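You operate a simulated robot arm through the tools that you are given. There is no shell and no other tool. Be economical: measure what you need, move in short steps, check, and stop when the job is done.

The job below is to be done with a simulated two-armed robot. You get a single attempt, and the scene is never put back.

## Task
Wipe up the spill on the table with the blue cloth and put it back.

The check looks at the end state, three seconds after you hand in, the way a careful person would. Anything else that was tipped, shoved, dropped, spilled or broken makes it a failure. Flat cloth is picked up by pressing the open fingertips on it (5 to 10 N) and closing them slowly along it; thin cloth reads only 2 to 8 mm in the jaws.

## Robot
Two 7-joint arms with two-finger parallel grippers on one trunk, on a base that drives. Base frame: it is fixed to the floor where the robot stands at the start and does not move with it; the origin is under the middle of the robot, x ahead of it, y to its left, z up; the surface under the hand at the start is at about z = 740. Readings come in mm, degrees, newtons and seconds.
The left shoulder is at the start at [70, 163, 920], the right one opposite. With the tool pointing down near the work surface each hand reaches from about 360 to 880 mm from the robot's upright axis, wherever it stands, measured 20 degrees to its own side. Payload 3.43 kg a hand.
Tool frame (each hand has its own): the origin (TCP) lies between the finger pads and is the grasp point; the fingertips stand 34 mm ahead of it; z points along the fingers, y is the line along which they close. Largest opening 128 mm; finger width 24, thickness 12; the body of the gripper, 48 by 130 mm, starts 96 mm behind the TCP.
Orientation is told as [roll, pitch, yaw] about the base's x, y, z axes, in that order, counted from this pose: with the fingers straight down and closing along the base's y, the tool's x points along the base's -x, its y along +y and its z along -z.

## Interface
- The arms move only by the tool move_arm. It takes "left_commands", "right_commands" or both (then of equal length, played together; a hand with none holds still); each is a list of rows, each an object (a shift or turn left out is 0, a gripper value left out holds the last) with "grip": the gripper command, from -1 (shut) to 1 (fully open), values between in proportion; "xyz": the shift along the base's x, y, z in units of 300 mm (1.0 is 300 mm), a list of three; "rotation": the turn, a rotation vector about the base's x, y, z in units of 180 degrees (1.0 is 180 degrees), a list of three. In form: [{"grip": grip, "xyz": [dx, dy, dz], "rotation": [wx, wy, wz]}, ...]. A call has 1 to 20 rows; each row is the pose to reach, as a shift and turn from the pose commanded when the call began. A call with a number of a shift or a turn outside -1 to 1 is refused whole. Each row takes 0.2 s and may step no farther than 50 mm and 8.6 degrees from the row before; otherwise, or with a gripper value out of range, the whole call is refused. Where a pose cannot be reached the arm comes as near as it can. A force on the tool above 40 N (or 10 N above the force at the start of the call, whichever is more), or a blocked arm, ends the call early, and 0.2 s more pass. Each finger travels about 153 mm/s and halts on what it meets, pressing with about 27 N; the grip force reading is that of the motor and also rises with nothing between the fingers. The clock runs only during rows and for 0.2 s after the last one: add rows that repeat a pose to give the fingers time. The reply holds the time, the measured pose of the TCP, the force on the tool along the base axes, the opening and the grip force, in the units named above and with some noise, with the torque about the TCP (base axes, N m) and any sound that the robot's microphone picked up, and new pictures: "views" is both (left out), scene, wrist or none (wrist: the cameras of the hands that moved).
- Cameras (640 x 400 px; columns grow to the right, rows downward): "scene" is now at [129.9, -34.9, 1145.3]; the picture's right is [-0.38, -0.92, 0.00], its down [-0.55, 0.23, -0.80] and it looks along [0.74, -0.31, -0.59] (base axes); focal length 228 px, centre (320, 200). "left" rides on the left gripper at [76, 11, -160] in its tool frame; the picture's right is [-0.15, 0.99, 0.00], its down [-0.88, -0.13, -0.46] and it looks along [-0.45, -0.07, 0.89] (tool axes); focal length 234 px, centre (320, 200). "right" rides on the right gripper at [76, -11, -160] in its tool frame; the picture's right is [0.15, 0.99, 0.00], its down [-0.88, 0.13, -0.46] and it looks along [-0.45, 0.07, 0.89] (tool axes); focal length 234 px, centre (320, 200). There is no depth. A picture from a camera that has moved, and an enlarged one, comes with that camera's place and axes in the base frame and with its lens.
- move_column(by): slides the trunk up (or, below 0, down) by that many mm; the arms and the scene camera ride with it, the base frame stays. It gives what a move gives, with no picture.
- drive_base(legs): drives the robot by 1 to 6 legs, each [ahead, left, turn to the left] in mm, mm and degrees, along the robot's own axes; the way and the turn of a leg run together, so that a leg with both is an arc; at most 1500 mm and 180 degrees a leg. The arms and the cameras ride along, it lands a little off, and it stops where it bumps. It gives what a move gives, and a new picture of the scene camera.
- head_to(pan, tilt): turns the head with the scene camera to pan (to the left, within 86 degrees either way) and tilt (down, from -29 to 69), counted from straight ahead of the robot. It gives what a move gives, and a new picture of the scene camera.
- zoom(camera, box): a new picture of the part [left, top, right, bottom] of that camera's present view, enlarged. The clock stands still meanwhile.
- close_job(): hands the job in; it is judged then, once.

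Work in short steps. Places have to be worked out from the pictures, the camera data and where the tool is seen: move nearer, look again, correct. Check each grasp and each placing, and mend what went wrong. You have 120 turns and 260 pictures in all, those below and enlarged ones among them. Open the grippers and draw the arms clear of the work before you hand the job in, unless the task says otherwise; then end with one line.

The tools are called after "Call:" by a JSON object that holds its "method" and its "body". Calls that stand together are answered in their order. move_arm: Moves the arms, as the interface text tells. Its arguments: {"type":"object","properties":{"left_commands":{"type":"array"},"right_commands":{"type":"array"},"views":{"type":"string","enum":["both","scene","wrist","none"]}},"required":[]} The other tools are called the same way: move_column (by) slides the trunk up or down; drive_base (legs) drives the base; head_to (pan, tilt) turns the head that bears the scene camera; zoom (camera, box) takes an enlarged picture of a part of a camera's view; close_job () hands the job in.

At the start:

```text
time: 0.0
left_ee_pos: [720.4, 28.5, 1015.9]
left_ee_rot: [0.0, 0.0, 0.0]
left_ft_force: [-0.4, 0.5, 0.2]
left_wrist_torque: [-0.01, -0.02, -0.02]
left_gripper_width: 127.8
left_finger_force: 0.1
right_ee_pos: [426.0, -300.1, 967.3]
right_ee_rot: [0.1, -0.1, 0.0]
right_ft_force: [0.1, -1.0, -0.6]
right_wrist_torque: [0.0, -0.04, 0.03]
right_gripper_width: 127.9
right_finger_force: 0.0
trunk travel left (down, up): [-400.0, 540.0]
robot x, y, heading: [0.1, -0.8, -0.2]
head pan, tilt: [-22.5, 36.4]
```

scene: 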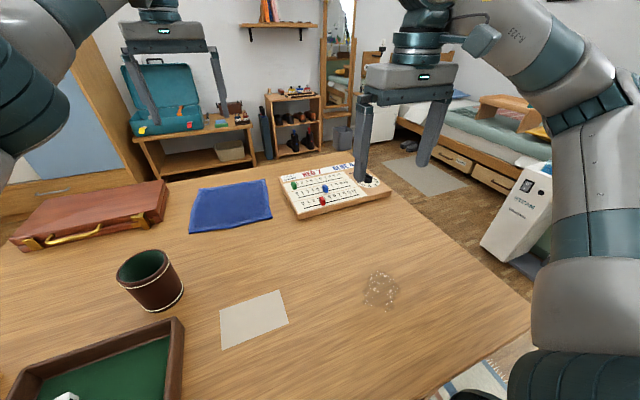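
right: 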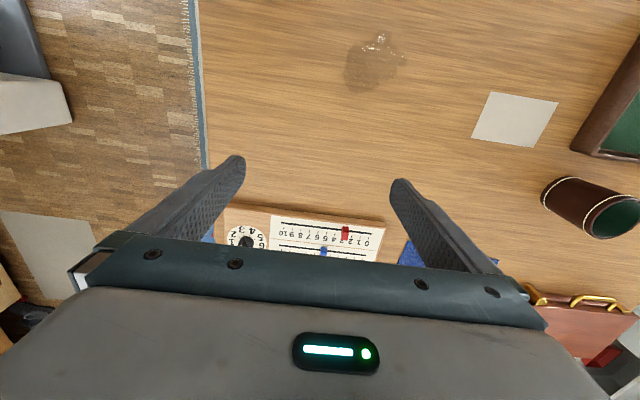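
left: 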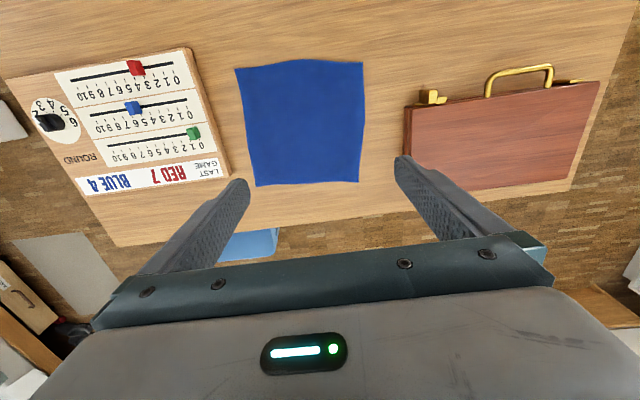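

The blue cloth lies at about x 606–836, y -117 to 110, and the spill at about (316, -240). The left hand hovers over the cloth, so I move it aside first.

Call:
{"method": "move_arm", "body": {"left_commands": [{"xyz": [-0.08, 0.11, 0.02]}, {"xyz": [-0.16, 0.22, 0.04]}, {"xyz": [-0.24, 0.33, 0.06]}, {"xyz": [-0.32, 0.44, 0.08]}, {"xyz": [-0.4, 0.55, 0.1]}, {"xyz": [-0.48, 0.66, 0.12]}, {"xyz": [-0.56, 0.77, 0.14]}, {"xyz": [-0.64, 0.88, 0.16]}, {"xyz": [-0.72, 0.98, 0.18]}], "views": "scene"}}

```text
time: 2.0
left_ee_pos: [504.5, 325.5, 1072.5]
left_ee_rot: [-0.1, -0.1, 0.0]
left_ft_force: [-0.2, 0.5, 0.1]
left_wrist_torque: [0.03, 0.0, 0.0]
left_gripper_width: 127.8
left_finger_force: 0.1
right_ee_pos: [425.8, -300.1, 965.7]
right_ee_rot: [-0.1, -0.1, 0.0]
right_ft_force: [-1.1, -0.1, 1.0]
right_wrist_torque: [-0.03, -0.03, 0.02]
right_gripper_width: 128.2
right_finger_force: 0.0
trunk travel left (down, up): [-400.0, 540.0]
robot x, y, heading: [-2.2, 0.5, 0.2]
head pan, tilt: [-22.5, 36.4]
camera scene: at [128.7, -34.0, 1145.5], right [-0.38, -0.92, 0.0], down [-0.55, 0.23, -0.81], along [0.74, -0.31, -0.59], focal length 228 px, centre (320, 200)
```

scene: 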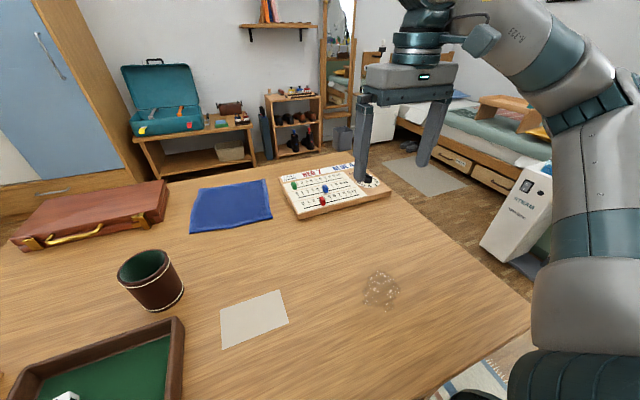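

The view is clear. I bring the right hand above the cloth's near edge and narrow the jaws to about 55 mm.

Call:
{"method": "move_arm", "body": {"right_commands": [{"grip": -0.15, "xyz": [0.07, 0.127, -0.02]}, {"xyz": [0.14, 0.254, -0.05]}, {"xyz": [0.21, 0.381, -0.08]}, {"xyz": [0.28, 0.508, -0.11]}, {"xyz": [0.35, 0.635, -0.14]}, {"xyz": [0.42, 0.762, -0.17]}, {"xyz": [0.49, 0.889, -0.2]}, {"xyz": [0.56, 1.0, -0.23]}, {"xyz": [0.56, 1.0, -0.23]}]}}

```text
time: 4.0
left_ee_pos: [506.9, 325.3, 1072.3]
left_ee_rot: [0.0, -0.1, -0.1]
left_ft_force: [-0.3, 0.5, -0.4]
left_wrist_torque: [0.0, 0.0, -0.02]
left_gripper_width: 127.7
left_finger_force: 0.0
right_ee_pos: [595.0, -2.6, 898.4]
right_ee_rot: [0.0, 0.1, 0.0]
right_ft_force: [0.8, -0.6, -0.4]
right_wrist_torque: [0.0, -0.02, -0.02]
right_gripper_width: 54.5
right_finger_force: 0.1
trunk travel left (down, up): [-400.0, 540.0]
robot x, y, heading: [2.1, 1.4, -0.0]
head pan, tilt: [-22.5, 36.4]
camera scene: at [129.6, -35.4, 1145.4], right [-0.38, -0.92, 0.0], down [-0.55, 0.23, -0.8], along [0.74, -0.31, -0.59], focal length 228 px, centre (320, 200)
camera right: at [519.4, -13.3, 1056.7], right [-0.15, 0.99, 0.0], down [0.88, 0.13, 0.46], along [0.45, 0.07, -0.89], focal length 234 px, centre (320, 200)
```

scene: 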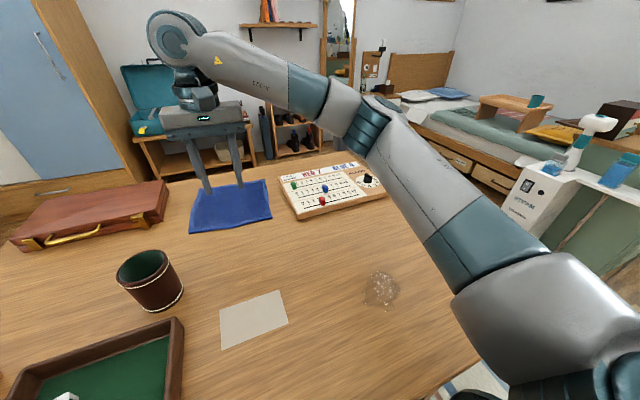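
right: 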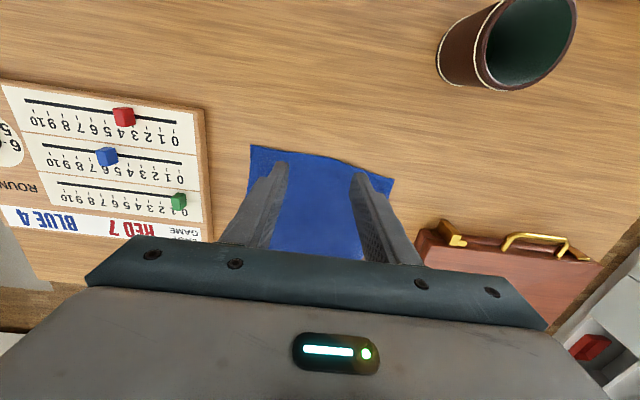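

The near edge is at x≈613 in the middle (corners about (612,-95) and (631,112)). I descend at x≈632, stopping just above the cloth.

Call:
{"method": "move_arm", "body": {"right_commands": [{"xyz": [0.06, 0.01, -0.1]}, {"xyz": [0.12, 0.02, -0.22]}, {"xyz": [0.123, 0.023, -0.32]}, {"xyz": [0.123, 0.023, -0.37]}, {"xyz": [0.123, 0.023, -0.37]}], "views": "wrist"}}

```text
time: 5.2
left_ee_pos: [506.7, 325.6, 1070.6]
left_ee_rot: [0.0, 0.0, 0.0]
left_ft_force: [0.5, -1.4, 0.3]
left_wrist_torque: [-0.01, 0.0, -0.01]
left_gripper_width: 128.0
left_finger_force: 0.0
right_ee_pos: [629.6, 7.2, 786.2]
right_ee_rot: [0.0, 0.0, -0.1]
right_ft_force: [-0.1, -0.7, -0.3]
right_wrist_torque: [-0.03, 0.0, 0.02]
right_gripper_width: 54.4
right_finger_force: 0.0
trunk travel left (down, up): [-400.0, 540.0]
robot x, y, heading: [-0.6, 0.1, 0.2]
head pan, tilt: [-22.5, 36.4]
camera right: at [555.1, -4.4, 944.6], right [-0.15, 0.99, 0.0], down [0.88, 0.13, 0.46], along [0.45, 0.07, -0.89], focal length 234 px, centre (320, 200)
```

right: 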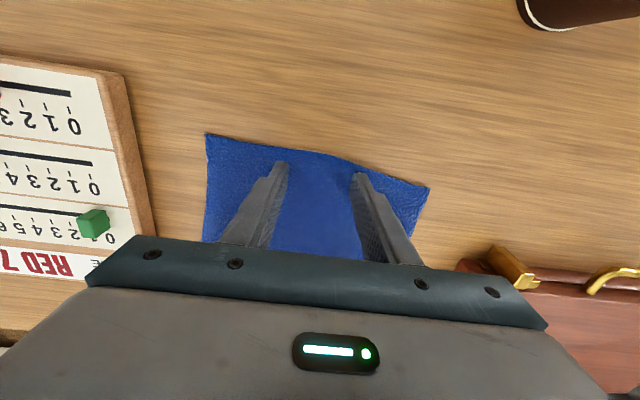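

The tips are about 12 mm above the cloth, inside the near edge. I lower in small steps until I feel 5–10 N.

Call:
{"method": "move_arm", "body": {"right_commands": [{"xyz": [0, 0, -0.015]}, {"xyz": [0, 0, -0.028]}, {"xyz": [0, 0, -0.037]}, {"xyz": [0, 0, -0.037]}], "views": "none"}}

```text
time: 6.2
left_ee_pos: [505.3, 325.4, 1071.7]
left_ee_rot: [0.0, 0.0, 0.0]
left_ft_force: [-0.1, -0.8, 0.0]
left_wrist_torque: [0.0, 0.0, 0.01]
left_gripper_width: 128.0
left_finger_force: 0.1
right_ee_pos: [630.7, 6.7, 776.5]
right_ee_rot: [0.1, -0.1, 0.0]
right_ft_force: [2.5, -0.3, 17.3]
right_wrist_torque: [-0.04, -0.1, 0.02]
right_gripper_width: 54.4
right_finger_force: 0.1
trunk travel left (down, up): [-400.0, 540.0]
robot x, y, heading: [-0.1, -0.8, 0.2]
head pan, tilt: [-22.5, 36.4]
```

The force is 17 N, slightly too much. I back off a little.

Call:
{"method": "move_arm", "body": {"right_commands": [{"xyz": [0, 0, 0.003]}, {"xyz": [0, 0, 0.003]}], "views": "none"}}

```text
time: 6.8
left_ee_pos: [504.8, 325.4, 1072.1]
left_ee_rot: [0.0, 0.1, 0.0]
left_ft_force: [-0.5, 0.0, 1.0]
left_wrist_torque: [-0.01, 0.02, 0.01]
left_gripper_width: 128.0
left_finger_force: 0.1
right_ee_pos: [630.4, 6.9, 777.5]
right_ee_rot: [0.1, -0.1, 0.0]
right_ft_force: [4.5, 0.6, 16.9]
right_wrist_torque: [0.02, -0.16, 0.0]
right_gripper_width: 54.1
right_finger_force: 0.1
trunk travel left (down, up): [-400.0, 540.0]
robot x, y, heading: [0.7, 1.9, 0.0]
head pan, tilt: [-22.5, 36.4]
```

Still 17 N, so I back off a bit more.

Call:
{"method": "move_arm", "body": {"right_commands": [{"xyz": [0, 0, 0.005]}, {"xyz": [0, 0, 0.005]}], "views": "none"}}

```text
time: 7.4
left_ee_pos: [505.2, 325.8, 1070.9]
left_ee_rot: [0.0, 0.0, 0.0]
left_ft_force: [0.8, 0.1, 0.1]
left_wrist_torque: [-0.01, 0.03, -0.04]
left_gripper_width: 128.2
left_finger_force: 0.0
right_ee_pos: [629.9, 6.1, 776.8]
right_ee_rot: [0.1, 0.0, 0.0]
right_ft_force: [3.1, 2.1, 10.3]
right_wrist_torque: [0.11, -0.09, -0.05]
right_gripper_width: 54.1
right_finger_force: 0.1
trunk travel left (down, up): [-400.0, 540.0]
robot x, y, heading: [0.1, 4.8, -0.0]
head pan, tilt: [-22.5, 36.4]
```

About 10 N. Now I close slowly.

Call:
{"method": "move_arm", "body": {"right_commands": [{"grip": -0.22}, {"grip": -0.29}, {"grip": -0.36}, {"grip": -0.43}, {"grip": -0.5}, {"grip": -0.57}, {"grip": -0.64}, {"grip": -0.7}, {"grip": -0.76}, {"grip": -0.82}, {"grip": -0.88}, {"grip": -0.94}, {"grip": -1}, {"grip": -1}, {"grip": -1}]}}

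```text
time: 10.6
left_ee_pos: [506.1, 325.9, 1070.8]
left_ee_rot: [-0.1, 0.0, 0.0]
left_ft_force: [0.3, -0.4, 0.1]
left_wrist_torque: [-0.02, -0.01, 0.02]
left_gripper_width: 127.8
left_finger_force: 0.1
right_ee_pos: [631.0, 5.3, 777.6]
right_ee_rot: [-0.1, -0.1, 0.0]
right_ft_force: [-0.2, 0.6, 5.0]
right_wrist_torque: [0.01, -0.02, -0.05]
right_gripper_width: 7.0
right_finger_force: 26.7
trunk travel left (down, up): [-400.0, 540.0]
robot x, y, heading: [-1.7, -3.4, -0.1]
head pan, tilt: [-22.5, 36.4]
camera scene: at [129.3, -34.7, 1145.4], right [-0.38, -0.92, 0.0], down [-0.55, 0.23, -0.81], along [0.74, -0.31, -0.59], focal length 228 px, centre (320, 200)
camera right: at [555.0, -4.4, 936.1], right [-0.15, 0.99, 0.0], down [0.88, 0.13, 0.46], along [0.45, 0.07, -0.89], focal length 234 px, centre (320, 200)
```

scene: 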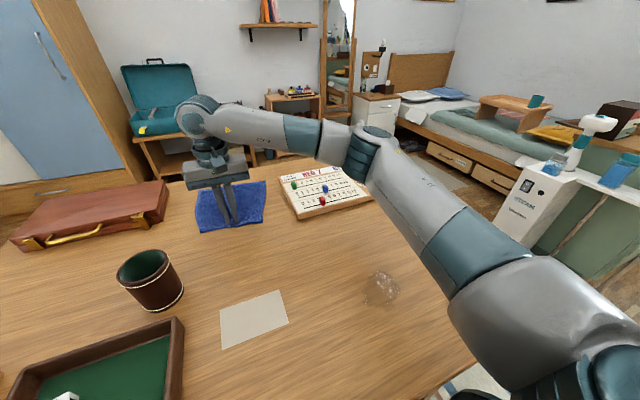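
right: 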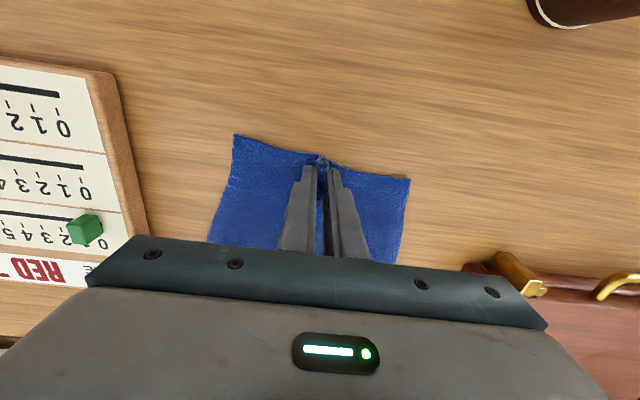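

The jaws hold a 7 mm fold of cloth. I lift straight up by 250 mm.

Call:
{"method": "move_arm", "body": {"right_commands": [{"xyz": [0, 0, 0.1]}, {"xyz": [0, 0, 0.2]}, {"xyz": [0, 0, 0.3]}, {"xyz": [0, 0, 0.4]}, {"xyz": [0, 0, 0.5]}, {"xyz": [0, 0, 0.6]}, {"xyz": [0, 0, 0.7]}, {"xyz": [0, 0, 0.8]}, {"xyz": [0, 0, 0.87]}, {"xyz": [0, 0, 0.87]}]}}

```text
time: 12.8
left_ee_pos: [506.7, 324.8, 1071.0]
left_ee_rot: [0.0, 0.1, 0.0]
left_ft_force: [0.2, 0.4, 0.7]
left_wrist_torque: [0.03, -0.03, -0.02]
left_gripper_width: 127.7
left_finger_force: 0.0
right_ee_pos: [631.0, 5.5, 1038.3]
right_ee_rot: [0.0, 0.0, 0.1]
right_ft_force: [0.4, -0.7, -0.4]
right_wrist_torque: [0.02, 0.05, -0.02]
right_gripper_width: 7.0
right_finger_force: 26.9
trunk travel left (down, up): [-400.0, 540.0]
robot x, y, heading: [2.1, 5.2, -0.1]
head pan, tilt: [-22.5, 36.4]
camera scene: at [130.2, -34.8, 1145.3], right [-0.38, -0.92, 0.0], down [-0.55, 0.23, -0.8], along [0.74, -0.31, -0.59], focal length 228 px, centre (320, 200)
camera right: at [555.9, -6.1, 1196.9], right [-0.15, 0.99, 0.0], down [0.88, 0.13, 0.46], along [0.45, 0.07, -0.89], focal length 234 px, centre (320, 200)
```

scene: 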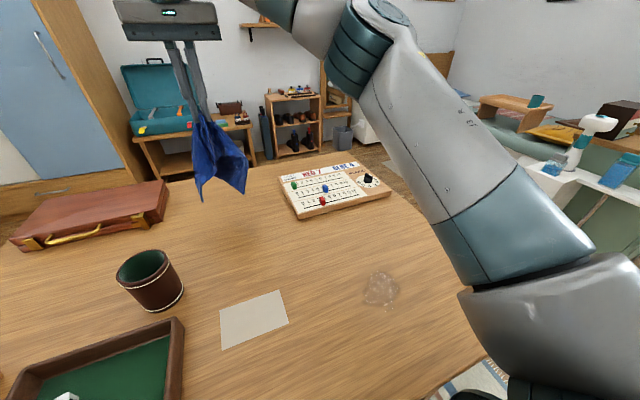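
right: 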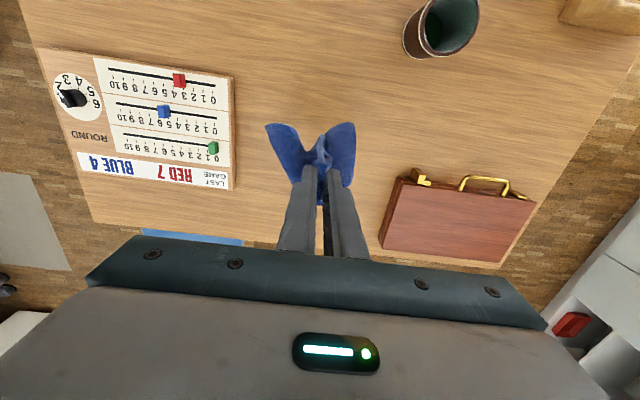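

The cloth hangs free and nothing else moved. I carry it high to (460,-240), just beyond the spill.

Call:
{"method": "move_arm", "body": {"right_commands": [{"xyz": [-0.08, -0.115, 0]}, {"xyz": [-0.16, -0.23, 0]}, {"xyz": [-0.24, -0.345, 0]}, {"xyz": [-0.32, -0.46, 0]}, {"xyz": [-0.4, -0.575, 0]}, {"xyz": [-0.48, -0.69, 0]}, {"xyz": [-0.57, -0.817, 0]}, {"xyz": [-0.57, -0.817, 0]}, {"xyz": [-0.57, -0.817, 0]}], "views": "both"}}

Call:
{"method": "head_to", "body": {"pan": -35, "tilt": 50}}

```text
time: 14.8
left_ee_pos: [504.9, 324.9, 1070.5]
left_ee_rot: [0.0, 0.0, 0.0]
left_ft_force: [0.7, -0.4, -0.7]
left_wrist_torque: [0.01, -0.03, -0.03]
left_gripper_width: 127.9
left_finger_force: 0.1
right_ee_pos: [460.8, -239.3, 1037.5]
right_ee_rot: [0.1, 0.0, 0.0]
right_ft_force: [1.3, -0.3, 0.4]
right_wrist_torque: [0.04, -0.02, -0.04]
right_gripper_width: 6.8
right_finger_force: 27.3
trunk travel left (down, up): [-400.0, 540.0]
robot x, y, heading: [1.9, -0.6, 0.2]
head pan, tilt: [-22.5, 36.4]
camera scene: at [129.5, -35.3, 1145.4], right [-0.38, -0.92, 0.0], down [-0.55, 0.23, -0.8], along [0.74, -0.31, -0.59], focal length 228 px, centre (320, 200)
camera right: at [384.4, -251.2, 1196.5], right [-0.15, 0.99, 0.0], down [0.88, 0.13, 0.46], along [0.45, 0.07, -0.89], focal length 234 px, centre (320, 200)
```

scene: 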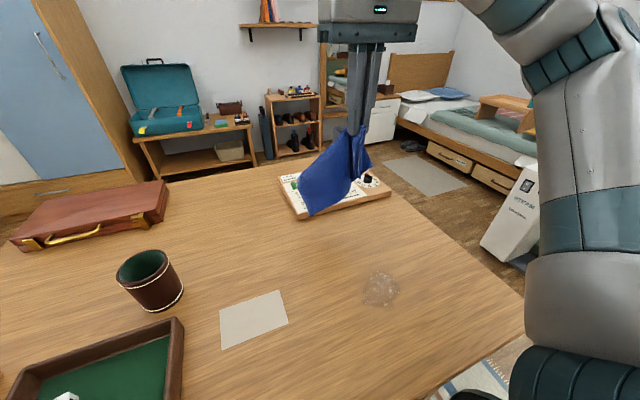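
right: 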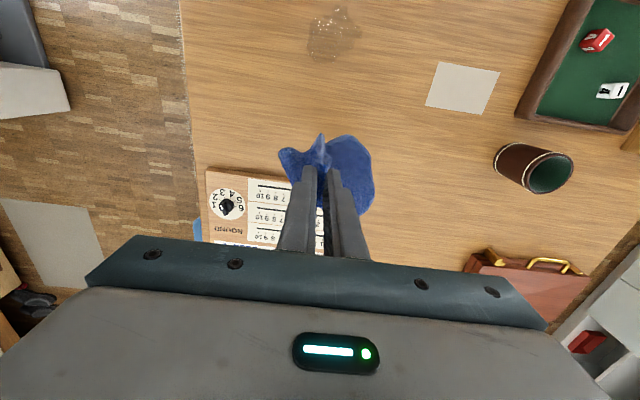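

```text
time: 15.6
left_ee_pos: [507.5, 326.3, 1071.8]
left_ee_rot: [0.0, 0.0, 0.1]
left_ft_force: [-0.1, 0.2, 0.0]
left_wrist_torque: [-0.02, 0.0, 0.02]
left_gripper_width: 128.2
left_finger_force: 0.1
right_ee_pos: [460.2, -238.5, 1038.8]
right_ee_rot: [0.0, -0.1, 0.0]
right_ft_force: [-0.6, 0.6, -0.7]
right_wrist_torque: [-0.01, -0.01, 0.01]
right_gripper_width: 6.9
right_finger_force: 26.9
trunk travel left (down, up): [-400.0, 540.0]
robot x, y, heading: [-0.3, 0.1, 0.1]
head pan, tilt: [-35.0, 50.0]
camera scene: at [112.4, -45.4, 1125.8], right [-0.57, -0.82, 0.0], down [-0.63, 0.44, -0.64], along [0.53, -0.37, -0.77], focal length 228 px, centre (320, 200)
```

scene: 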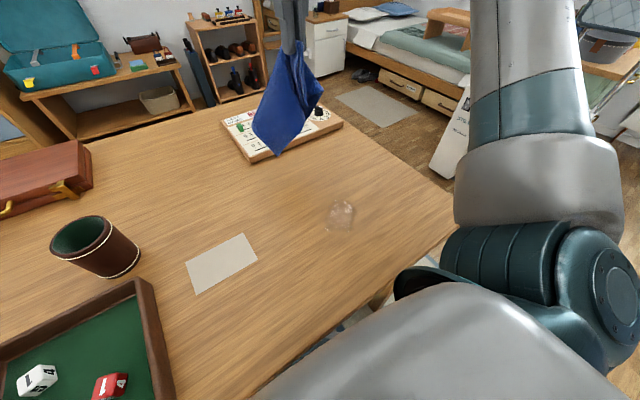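

I lower in an arc so the cloth lies out behind the hand (toward +x) and finish just short of the spill.

Call:
{"method": "move_arm", "body": {"right_commands": [{"xyz": [0, 0, -0.12]}, {"xyz": [0, 0, -0.22]}, {"xyz": [-0.02, 0, -0.32]}, {"xyz": [-0.06, 0, -0.42]}, {"xyz": [-0.11, 0, -0.52]}, {"xyz": [-0.16, 0, -0.62]}, {"xyz": [-0.2, 0, -0.71]}, {"xyz": [-0.24, 0, -0.79]}, {"xyz": [-0.27, 0, -0.84]}, {"xyz": [-0.27, 0, -0.84]}]}}

```text
time: 17.8
left_ee_pos: [506.8, 325.7, 1071.7]
left_ee_rot: [0.0, 0.0, 0.1]
left_ft_force: [-0.1, -0.2, 0.4]
left_wrist_torque: [-0.03, 0.03, 0.03]
left_gripper_width: 127.9
left_finger_force: 0.0
right_ee_pos: [379.3, -238.8, 784.0]
right_ee_rot: [0.0, -0.1, 0.1]
right_ft_force: [0.1, 0.3, 0.7]
right_wrist_torque: [0.03, -0.01, -0.02]
right_gripper_width: 6.6
right_finger_force: 27.1
trunk travel left (down, up): [-400.0, 540.0]
robot x, y, heading: [0.4, 0.4, 0.2]
head pan, tilt: [-35.0, 50.0]
camera scene: at [112.3, -45.4, 1125.8], right [-0.57, -0.82, 0.0], down [-0.63, 0.44, -0.64], along [0.53, -0.37, -0.77], focal length 228 px, centre (320, 200)
camera right: at [303.1, -248.8, 944.1], right [-0.15, 0.99, 0.0], down [0.88, 0.13, 0.46], along [0.45, 0.07, -0.89], focal length 234 px, centre (320, 200)
```

scene: 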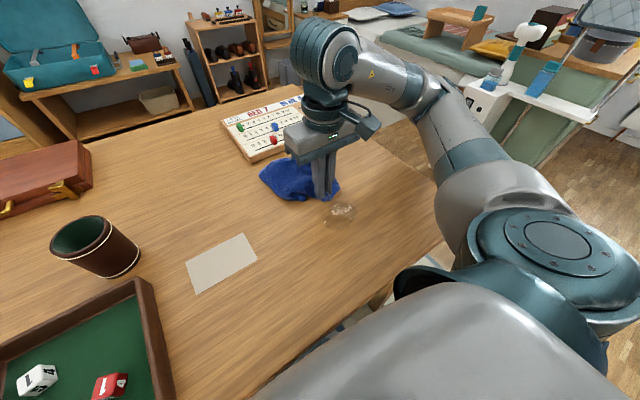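
right: 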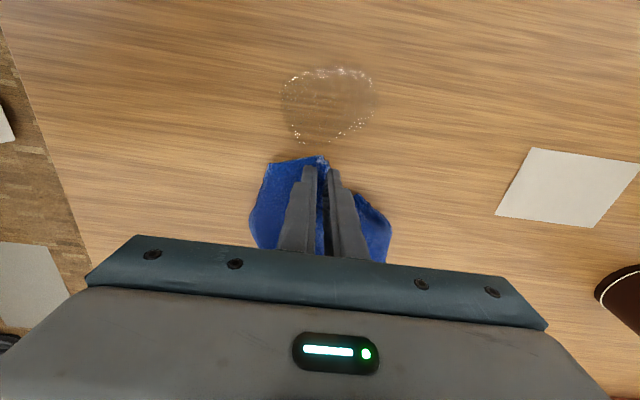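

The spill spans x 290–352, y -278 to -202. I press lightly and drag the cloth across it toward the robot.

Call:
{"method": "move_arm", "body": {"right_commands": [{"xyz": [-0.02, 0, -0.015]}, {"xyz": [-0.05, 0, -0.023]}, {"xyz": [-0.09, 0, -0.023]}, {"xyz": [-0.13, 0, -0.023]}, {"xyz": [-0.17, 0, -0.023]}, {"xyz": [-0.21, 0, -0.023]}, {"xyz": [-0.25, 0, -0.023]}, {"xyz": [-0.29, 0, -0.023]}, {"xyz": [-0.33, 0, -0.023]}, {"xyz": [-0.36, 0, -0.023]}]}}

```text
time: 20.0
left_ee_pos: [506.7, 325.5, 1070.9]
left_ee_rot: [0.1, 0.1, 0.0]
left_ft_force: [0.2, -0.2, -0.7]
left_wrist_torque: [-0.01, 0.01, -0.01]
left_gripper_width: 127.9
left_finger_force: 0.1
right_ee_pos: [355.2, -241.8, 809.7]
right_ee_rot: [0.0, 0.0, 0.0]
right_ft_force: [0.9, 0.9, -0.1]
right_wrist_torque: [0.04, 0.0, -0.07]
right_gripper_width: 6.7
right_finger_force: 26.7
right hand out of reach, approached as far as the arm can: row 2, 3, 4, 5, 6, 7, 8, 9, 10
trunk travel left (down, up): [-400.0, 540.0]
robot x, y, heading: [1.1, -0.7, -0.1]
head pan, tilt: [-35.0, 50.0]
camera scene: at [112.1, -45.4, 1125.8], right [-0.57, -0.82, 0.0], down [-0.63, 0.44, -0.64], along [0.53, -0.37, -0.77], focal length 228 px, centre (320, 200)
camera right: at [279.9, -252.5, 968.8], right [-0.15, 0.99, 0.0], down [0.88, 0.13, 0.45], along [0.45, 0.07, -0.89], focal length 234 px, centre (320, 200)
```

scene: 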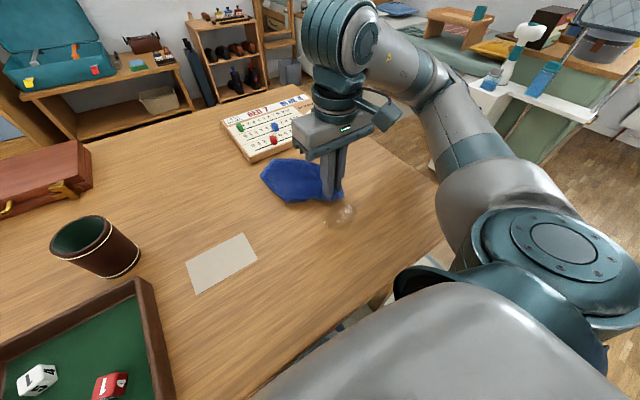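
right: 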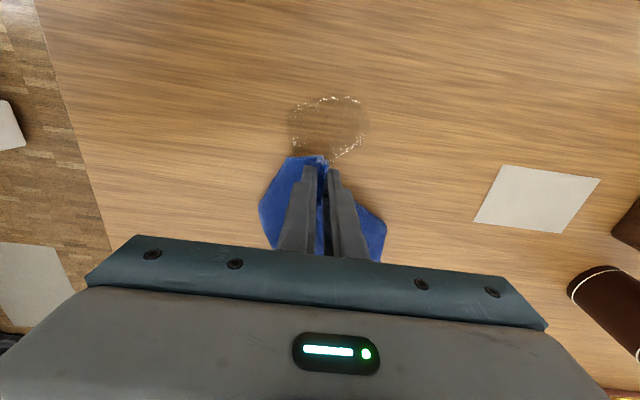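

Near the robot the arm is too folded to reach. Raising the trunk gives it room without driving blind, so I raise it 420 mm.

Call:
{"method": "move_column", "body": {"by": 420}}

Call:
{"method": "head_to", "body": {"pan": -35, "tilt": 62}}

```text
refused: 420 is not a number from -400 to 400
```

```text
time: 20.7
left_ee_pos: [506.0, 325.3, 1071.5]
left_ee_rot: [0.1, 0.0, 0.0]
left_ft_force: [-0.3, -0.3, 0.6]
left_wrist_torque: [0.05, -0.02, 0.03]
left_gripper_width: 128.0
left_finger_force: 0.0
right_ee_pos: [354.2, -241.1, 810.9]
right_ee_rot: [0.1, 0.0, 0.0]
right_ft_force: [0.5, -0.6, 0.7]
right_wrist_torque: [0.01, 0.03, -0.06]
right_gripper_width: 6.8
right_finger_force: 26.9
trunk travel left (down, up): [-400.0, 540.0]
robot x, y, heading: [0.7, -0.0, 0.1]
head pan, tilt: [-35.0, 62.0]
camera scene: at [102.0, -38.2, 1111.0], right [-0.57, -0.82, 0.0], down [-0.72, 0.51, -0.47], along [0.38, -0.27, -0.88], focal length 228 px, centre (320, 200)
```

scene: 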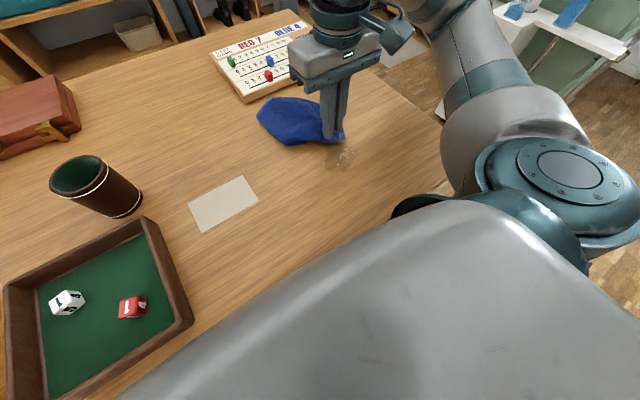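

The limit is 400 per call, so I raise by 390.

Call:
{"method": "move_column", "body": {"by": 390}}

```text
time: 24.4
left_ee_pos: [506.6, 325.1, 1460.3]
left_ee_rot: [-0.1, 0.0, 0.0]
left_ft_force: [-0.4, -0.5, -0.5]
left_wrist_torque: [-0.01, 0.0, -0.02]
left_gripper_width: 128.0
left_finger_force: 0.1
right_ee_pos: [355.2, -242.3, 1200.0]
right_ee_rot: [0.0, 0.0, -0.1]
right_ft_force: [-0.5, 0.3, 0.6]
right_wrist_torque: [-0.01, -0.03, 0.01]
right_gripper_width: 7.0
right_finger_force: 27.2
trunk travel left (down, up): [-790.0, 150.0]
robot x, y, heading: [1.6, -1.7, -0.1]
head pan, tilt: [-35.0, 62.0]
```

The trunk is up. I bring the hand back down in a first stage and check the pose.

Call:
{"method": "move_arm", "body": {"right_commands": [{"xyz": [0.05, 0, -0.12]}, {"xyz": [0.1, 0, -0.26]}, {"xyz": [0.15, 0, -0.4]}, {"xyz": [0.2, 0, -0.54]}, {"xyz": [0.25, 0, -0.66]}, {"xyz": [0.25, 0, -0.66]}, {"xyz": [0.25, 0, -0.66]}]}}

```text
time: 26.1
left_ee_pos: [507.2, 325.9, 1461.6]
left_ee_rot: [0.0, 0.0, 0.0]
left_ft_force: [1.0, 0.5, 0.2]
left_wrist_torque: [0.05, -0.03, 0.0]
left_gripper_width: 128.1
left_finger_force: 0.1
right_ee_pos: [429.1, -243.2, 1001.2]
right_ee_rot: [-0.1, 0.0, 0.0]
right_ft_force: [0.0, -0.1, -0.2]
right_wrist_torque: [-0.03, 0.03, 0.0]
right_gripper_width: 6.8
right_finger_force: 26.9
trunk travel left (down, up): [-790.0, 150.0]
robot x, y, heading: [-0.1, 3.4, -0.0]
head pan, tilt: [-35.0, 62.0]
camera scene: at [102.0, -38.3, 1500.9], right [-0.57, -0.82, 0.0], down [-0.72, 0.51, -0.47], along [0.38, -0.27, -0.88], focal length 228 px, centre (320, 200)
camera right: at [354.0, -253.6, 1159.8], right [-0.15, 0.99, 0.0], down [0.88, 0.13, 0.45], along [0.45, 0.07, -0.89], focal length 234 px, centre (320, 200)
```

scene: 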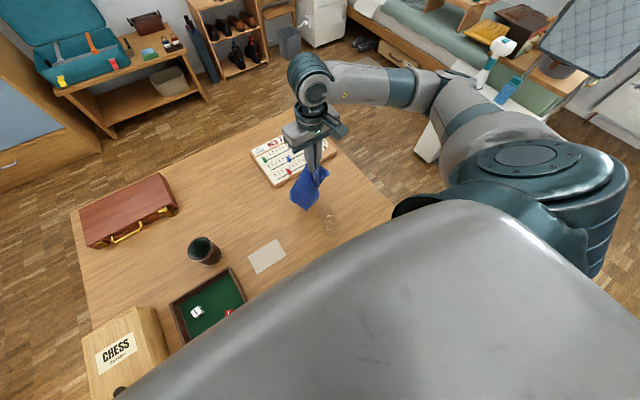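
right: 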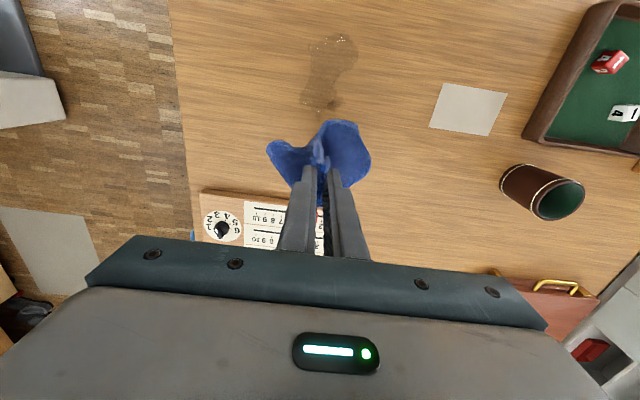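

Call:
{"method": "zoom", "body": {"camera": "right", "box": [240, 10, 440, 135]}}

```text
3.20 times, centred on (340, 72) of right
camera zoom: at [354.0, -253.6, 1159.8], right [-0.15, 0.99, 0.0], down [0.88, 0.13, 0.45], along [0.45, 0.07, -0.89], focal length 749 px, centre (256, 608)
```

zoom: 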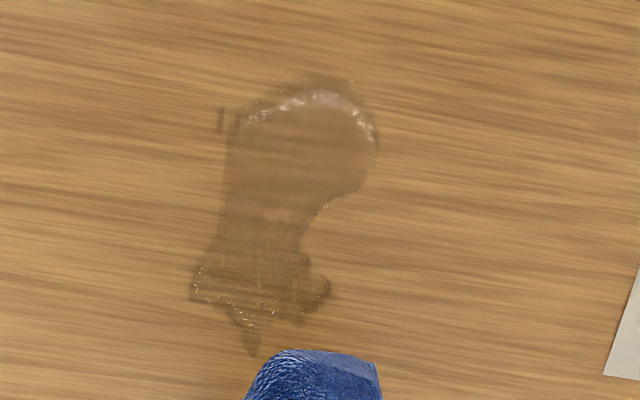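

The first contact smeared the spill out to x≈413. I lay the cloth beyond it and drag the whole length with light pressure.

Call:
{"method": "move_arm", "body": {"right_commands": [{"xyz": [0.15, 0, 0]}, {"xyz": [0.24, 0, 0]}, {"xyz": [0.24, 0, -0.1]}, {"xyz": [0.22, 0, -0.22]}, {"xyz": [0.18, 0, -0.34]}, {"xyz": [0.14, 0, -0.46]}, {"xyz": [0.1, 0, -0.58]}, {"xyz": [0.07, 0, -0.67]}, {"xyz": [0.04, 0, -0.72]}, {"xyz": [0.04, 0, -0.735]}, {"xyz": [0.04, 0, -0.742]}, {"xyz": [0.04, 0, -0.742]}]}}

```text
time: 28.6
left_ee_pos: [505.6, 326.1, 1460.6]
left_ee_rot: [0.0, -0.1, -0.1]
left_ft_force: [0.8, -0.5, 0.1]
left_wrist_torque: [-0.05, 0.01, 0.03]
left_gripper_width: 128.1
left_finger_force: 0.1
right_ee_pos: [441.9, -241.8, 778.9]
right_ee_rot: [0.1, -0.1, 0.0]
right_ft_force: [1.5, -2.7, 18.4]
right_wrist_torque: [-0.19, -0.2, 0.02]
right_gripper_width: 6.9
right_finger_force: 27.5
trunk travel left (down, up): [-790.0, 150.0]
robot x, y, heading: [-0.5, -2.0, -0.2]
head pan, tilt: [-35.0, 62.0]
camera scene: at [100.7, -37.8, 1501.2], right [-0.57, -0.82, 0.0], down [-0.72, 0.51, -0.47], along [0.39, -0.27, -0.88], focal length 228 px, centre (320, 200)
camera right: at [366.2, -251.9, 938.5], right [-0.15, 0.99, 0.0], down [0.88, 0.13, 0.46], along [0.45, 0.07, -0.89], focal length 234 px, centre (320, 200)
```

scene: 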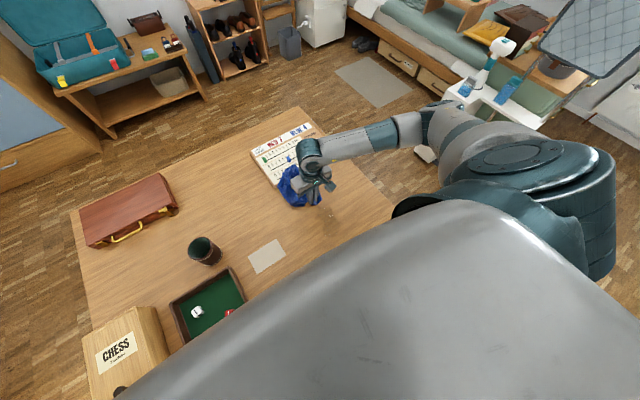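
right: 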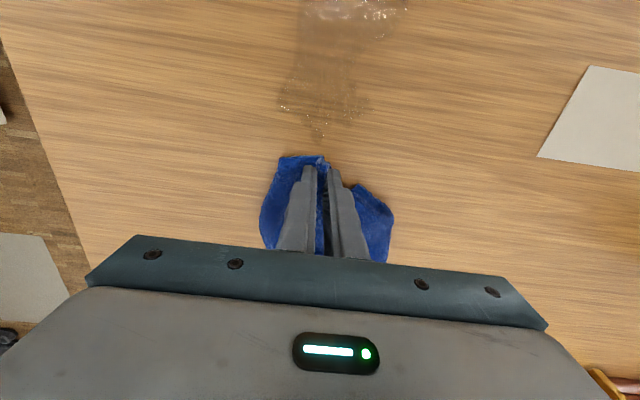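

I drag the pressed cloth back through the spill to x≈262.

Call:
{"method": "move_arm", "body": {"right_commands": [{"xyz": [-0.05, 0, 0.003]}, {"xyz": [-0.1, 0, 0.003]}, {"xyz": [-0.15, 0, 0.003]}, {"xyz": [-0.2, 0, 0.003]}, {"xyz": [-0.25, 0, 0.003]}, {"xyz": [-0.3, 0, 0.003]}, {"xyz": [-0.35, 0, 0.003]}, {"xyz": [-0.4, 0, 0.003]}, {"xyz": [-0.45, 0, 0.003]}, {"xyz": [-0.5, 0, 0.003]}, {"xyz": [-0.55, 0, 0.003]}, {"xyz": [-0.6, 0, 0.003]}, {"xyz": [-0.6, 0, 0.003]}]}}

```text
time: 31.4
left_ee_pos: [505.8, 326.0, 1460.7]
left_ee_rot: [0.0, 0.0, 0.0]
left_ft_force: [-0.2, 0.0, 0.1]
left_wrist_torque: [0.01, 0.0, -0.01]
left_gripper_width: 127.8
left_finger_force: 0.0
right_ee_pos: [261.7, -241.7, 781.1]
right_ee_rot: [0.0, 0.1, 0.0]
right_ft_force: [3.5, 0.5, 8.6]
right_wrist_torque: [-0.05, -0.22, -0.01]
right_gripper_width: 6.5
right_finger_force: 27.1
trunk travel left (down, up): [-790.0, 150.0]
robot x, y, heading: [-2.1, -0.7, 0.2]
head pan, tilt: [-35.0, 62.0]
camera scene: at [102.3, -37.7, 1500.9], right [-0.57, -0.82, 0.0], down [-0.72, 0.51, -0.47], along [0.38, -0.27, -0.88], focal length 228 px, centre (320, 200)
camera right: at [186.5, -253.1, 939.6], right [-0.15, 0.99, 0.0], down [0.88, 0.13, 0.45], along [0.45, 0.07, -0.89], focal length 234 px, centre (320, 200)
```

scene: 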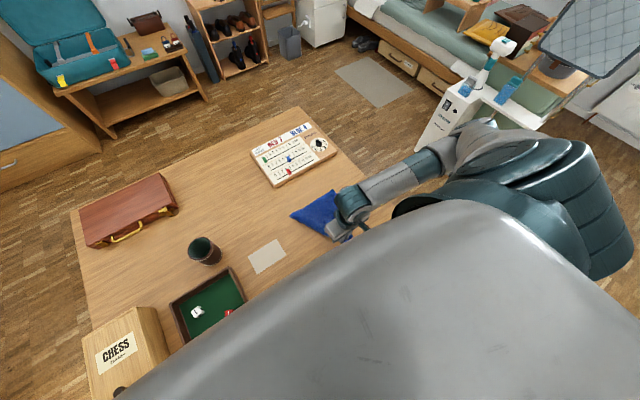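
right: 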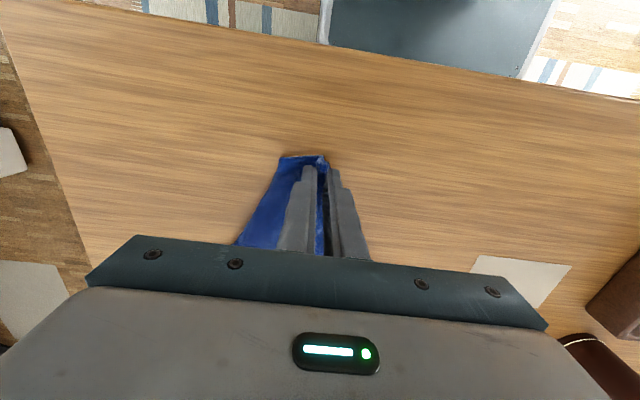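

The cloth trails flat behind the hand. I lift it and look at the table.

Call:
{"method": "move_arm", "body": {"right_commands": [{"xyz": [0.03, 0, 0.14]}, {"xyz": [0.08, 0, 0.28]}, {"xyz": [0.16, 0, 0.42]}, {"xyz": [0.24, 0, 0.55]}, {"xyz": [0.34, 0, 0.68]}, {"xyz": [0.45, 0, 0.78]}, {"xyz": [0.6, 0, 0.8]}, {"xyz": [0.7, 0, 0.8]}, {"xyz": [0.7, 0, 0.8]}], "views": "none"}}

Call:
{"method": "zoom", "body": {"camera": "right", "box": [160, 0, 480, 200]}}

```text
time: 33.5
left_ee_pos: [506.2, 325.1, 1461.0]
left_ee_rot: [0.0, 0.0, 0.0]
left_ft_force: [0.5, -0.2, 1.1]
left_wrist_torque: [0.01, 0.0, -0.01]
left_gripper_width: 128.1
left_finger_force: 0.0
right_ee_pos: [472.7, -242.5, 1019.1]
right_ee_rot: [0.0, 0.0, 0.0]
right_ft_force: [-0.3, 0.5, -0.9]
right_wrist_torque: [0.01, 0.01, -0.02]
right_gripper_width: 6.6
right_finger_force: 26.6
right hand out of reach, approached as far as the arm can: row 2, 3, 4
trunk travel left (down, up): [-790.0, 150.0]
robot x, y, heading: [0.1, 3.2, -0.1]
head pan, tilt: [-35.0, 62.0]
```

```text
2.00 times, centred on (320, 100) of right
camera zoom: at [397.7, -254.1, 1178.0], right [-0.15, 0.99, 0.0], down [0.88, 0.13, 0.46], along [0.45, 0.07, -0.89], focal length 468 px, centre (320, 400)
```

zoom: 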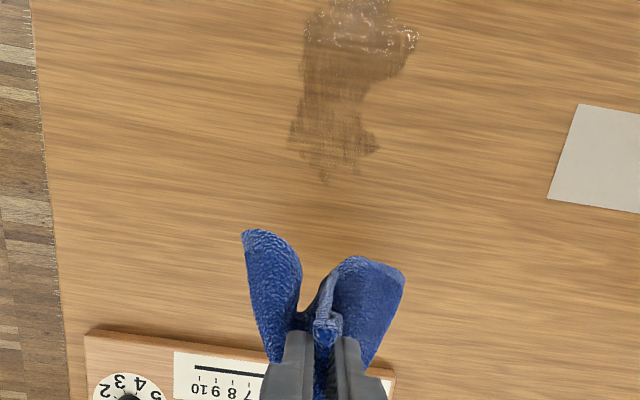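

Call:
{"method": "zoom", "body": {"camera": "scene", "box": [240, 150, 400, 250]}}

Call:
{"method": "zoom", "body": {"camera": "right", "box": [260, 0, 420, 100]}}

```text
4.00 times, centred on (320, 200) of scene
camera zoom: at [101.4, -38.4, 1501.0], right [-0.57, -0.82, 0.0], down [-0.72, 0.51, -0.47], along [0.38, -0.27, -0.88], focal length 912 px, centre (320, 200)
```

zoom: 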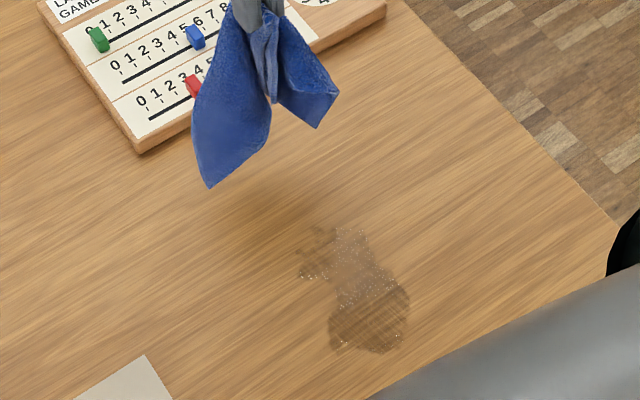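

```text
4.00 times, centred on (340, 50) of right
camera zoom: at [397.7, -254.1, 1178.0], right [-0.15, 0.99, 0.0], down [0.88, 0.13, 0.46], along [0.45, 0.07, -0.89], focal length 937 px, centre (240, 800)
```

zoom: 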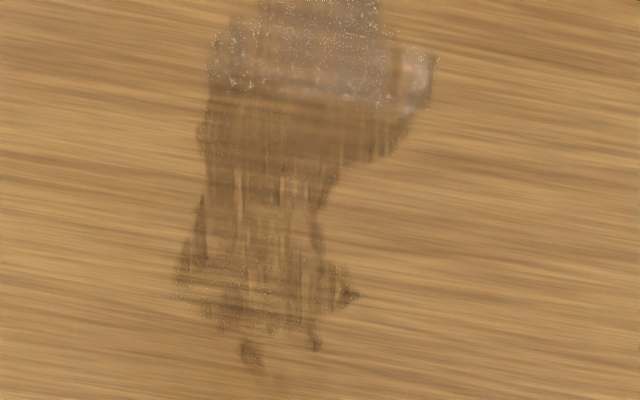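

The wet film is thinning but needs more strokes over its width. I do lanes, first along y≈-265, then y≈-222, pressing at the same height.

Call:
{"method": "move_arm", "body": {"right_commands": [{"xyz": [0, -0.08, -0.13]}, {"xyz": [0, -0.08, -0.28]}, {"xyz": [-0.03, -0.08, -0.43]}, {"xyz": [-0.06, -0.08, -0.57]}, {"xyz": [-0.09, -0.08, -0.7]}, {"xyz": [-0.11, -0.08, -0.78]}, {"xyz": [-0.12, -0.08, -0.802]}, {"xyz": [-0.2, -0.08, -0.802]}, {"xyz": [-0.28, -0.08, -0.802]}, {"xyz": [-0.36, -0.08, -0.802]}, {"xyz": [-0.44, -0.08, -0.802]}, {"xyz": [-0.52, -0.08, -0.802]}, {"xyz": [-0.6, -0.08, -0.802]}, {"xyz": [-0.68, -0.08, -0.802]}, {"xyz": [-0.7, -0.08, -0.802]}, {"xyz": [-0.7, -0.08, -0.802]}], "views": "none"}}

```text
time: 36.9
left_ee_pos: [505.4, 326.3, 1460.2]
left_ee_rot: [-0.1, 0.1, -0.1]
left_ft_force: [-0.3, -1.0, 0.2]
left_wrist_torque: [-0.04, -0.03, -0.01]
left_gripper_width: 128.0
left_finger_force: 0.0
right_ee_pos: [261.0, -267.1, 779.6]
right_ee_rot: [0.0, -0.1, -0.1]
right_ft_force: [5.9, -1.3, 12.2]
right_wrist_torque: [-0.01, -0.22, -0.05]
right_gripper_width: 6.7
right_finger_force: 27.2
trunk travel left (down, up): [-790.0, 150.0]
robot x, y, heading: [-1.8, -1.8, 0.3]
head pan, tilt: [-35.0, 62.0]
```

Call:
{"method": "move_arm", "body": {"right_commands": [{"xyz": [0.06, 0.02, 0.14]}, {"xyz": [0.14, 0.05, 0.28]}, {"xyz": [0.24, 0.08, 0.39]}, {"xyz": [0.36, 0.11, 0.49]}, {"xyz": [0.49, 0.14, 0.58]}, {"xyz": [0.62, 0.15, 0.66]}, {"xyz": [0.7, 0.15, 0.7]}, {"xyz": [0.7, 0.15, 0.6]}, {"xyz": [0.69, 0.15, 0.48]}, {"xyz": [0.67, 0.15, 0.36]}, {"xyz": [0.64, 0.15, 0.24]}, {"xyz": [0.61, 0.15, 0.12]}, {"xyz": [0.59, 0.15, 0.02]}, {"xyz": [0.57, 0.15, 0.0]}, {"xyz": [0.47, 0.15, 0.0]}, {"xyz": [0.37, 0.15, 0.0]}, {"xyz": [0.27, 0.15, 0.0]}, {"xyz": [0.17, 0.15, 0.0]}, {"xyz": [0.07, 0.15, 0.0]}, {"xyz": [0.0, 0.15, 0.0]}], "views": "none"}}

Call:
{"method": "move_arm", "body": {"right_commands": [{"xyz": [0.06, 0, 0.14]}, {"xyz": [0.14, 0, 0.28]}, {"xyz": [0.24, 0, 0.39]}, {"xyz": [0.36, 0, 0.49]}, {"xyz": [0.49, 0, 0.58]}, {"xyz": [0.62, 0, 0.68]}, {"xyz": [0.75, 0, 0.78]}, {"xyz": [0.8, 0, 0.8]}, {"xyz": [0.8, 0, 0.8]}], "views": "none"}}

Call:
{"method": "zoom", "body": {"camera": "right", "box": [240, 0, 432, 120]}}

Call:
{"method": "zoom", "body": {"camera": "scene", "box": [240, 150, 400, 250]}}

```text
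time: 41.0
left_ee_pos: [505.0, 324.9, 1461.5]
left_ee_rot: [0.0, 0.1, 0.0]
left_ft_force: [-0.5, -0.2, 0.7]
left_wrist_torque: [0.02, -0.02, 0.01]
left_gripper_width: 127.7
left_finger_force: 0.0
right_ee_pos: [268.8, -218.9, 780.8]
right_ee_rot: [0.1, -0.3, 0.0]
right_ft_force: [0.1, -1.6, 22.3]
right_wrist_torque: [-0.05, -0.2, -0.04]
right_gripper_width: 6.5
right_finger_force: 27.5
trunk travel left (down, up): [-790.0, 150.0]
robot x, y, heading: [-1.1, 6.0, 0.0]
head pan, tilt: [-35.0, 62.0]
stopped in row 20 (right hand): the force on the tool passed its limit at 41 N (the readings are from after the stop); the commanded pose is now the measured one
```

```text
time: 43.0
left_ee_pos: [505.7, 325.2, 1460.8]
left_ee_rot: [0.0, 0.0, 0.0]
left_ft_force: [-0.3, 0.3, -0.5]
left_wrist_torque: [0.01, -0.02, 0.0]
left_gripper_width: 127.9
left_finger_force: 0.0
right_ee_pos: [508.8, -219.6, 1019.7]
right_ee_rot: [0.1, -0.1, 0.0]
right_ft_force: [0.0, -0.2, 0.0]
right_wrist_torque: [0.0, -0.02, -0.01]
right_gripper_width: 6.6
right_finger_force: 27.5
trunk travel left (down, up): [-790.0, 150.0]
robot x, y, heading: [-2.1, -3.1, 0.3]
head pan, tilt: [-35.0, 62.0]
```

```text
3.33 times, centred on (336, 60) of right
camera zoom: at [433.3, -231.5, 1177.6], right [-0.15, 0.99, 0.0], down [0.88, 0.13, 0.46], along [0.45, 0.07, -0.89], focal length 781 px, centre (267, 667)
```

zoom: 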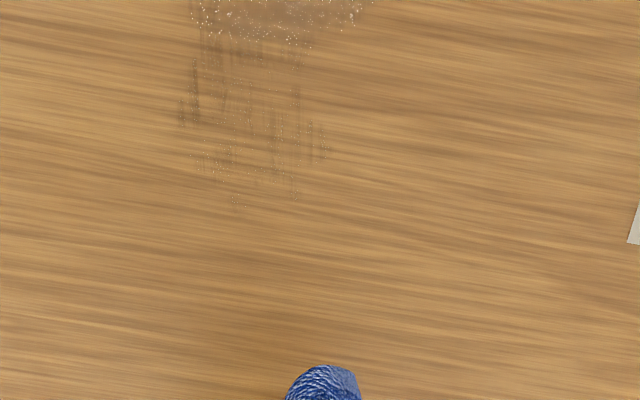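

```text
4.00 times, centred on (320, 200) of scene
camera zoom: at [101.9, -38.4, 1500.9], right [-0.57, -0.82, 0.0], down [-0.72, 0.51, -0.47], along [0.38, -0.27, -0.88], focal length 912 px, centre (320, 200)
```

zoom: 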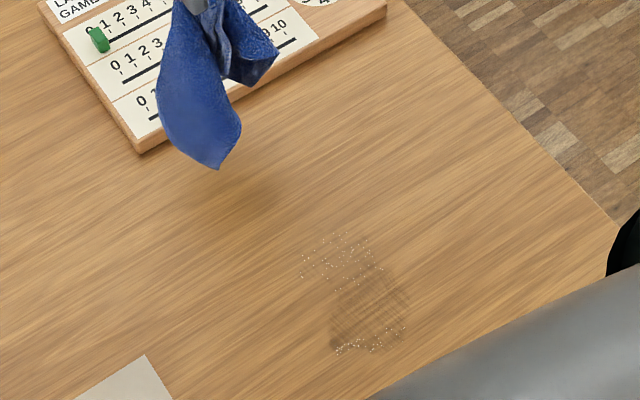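

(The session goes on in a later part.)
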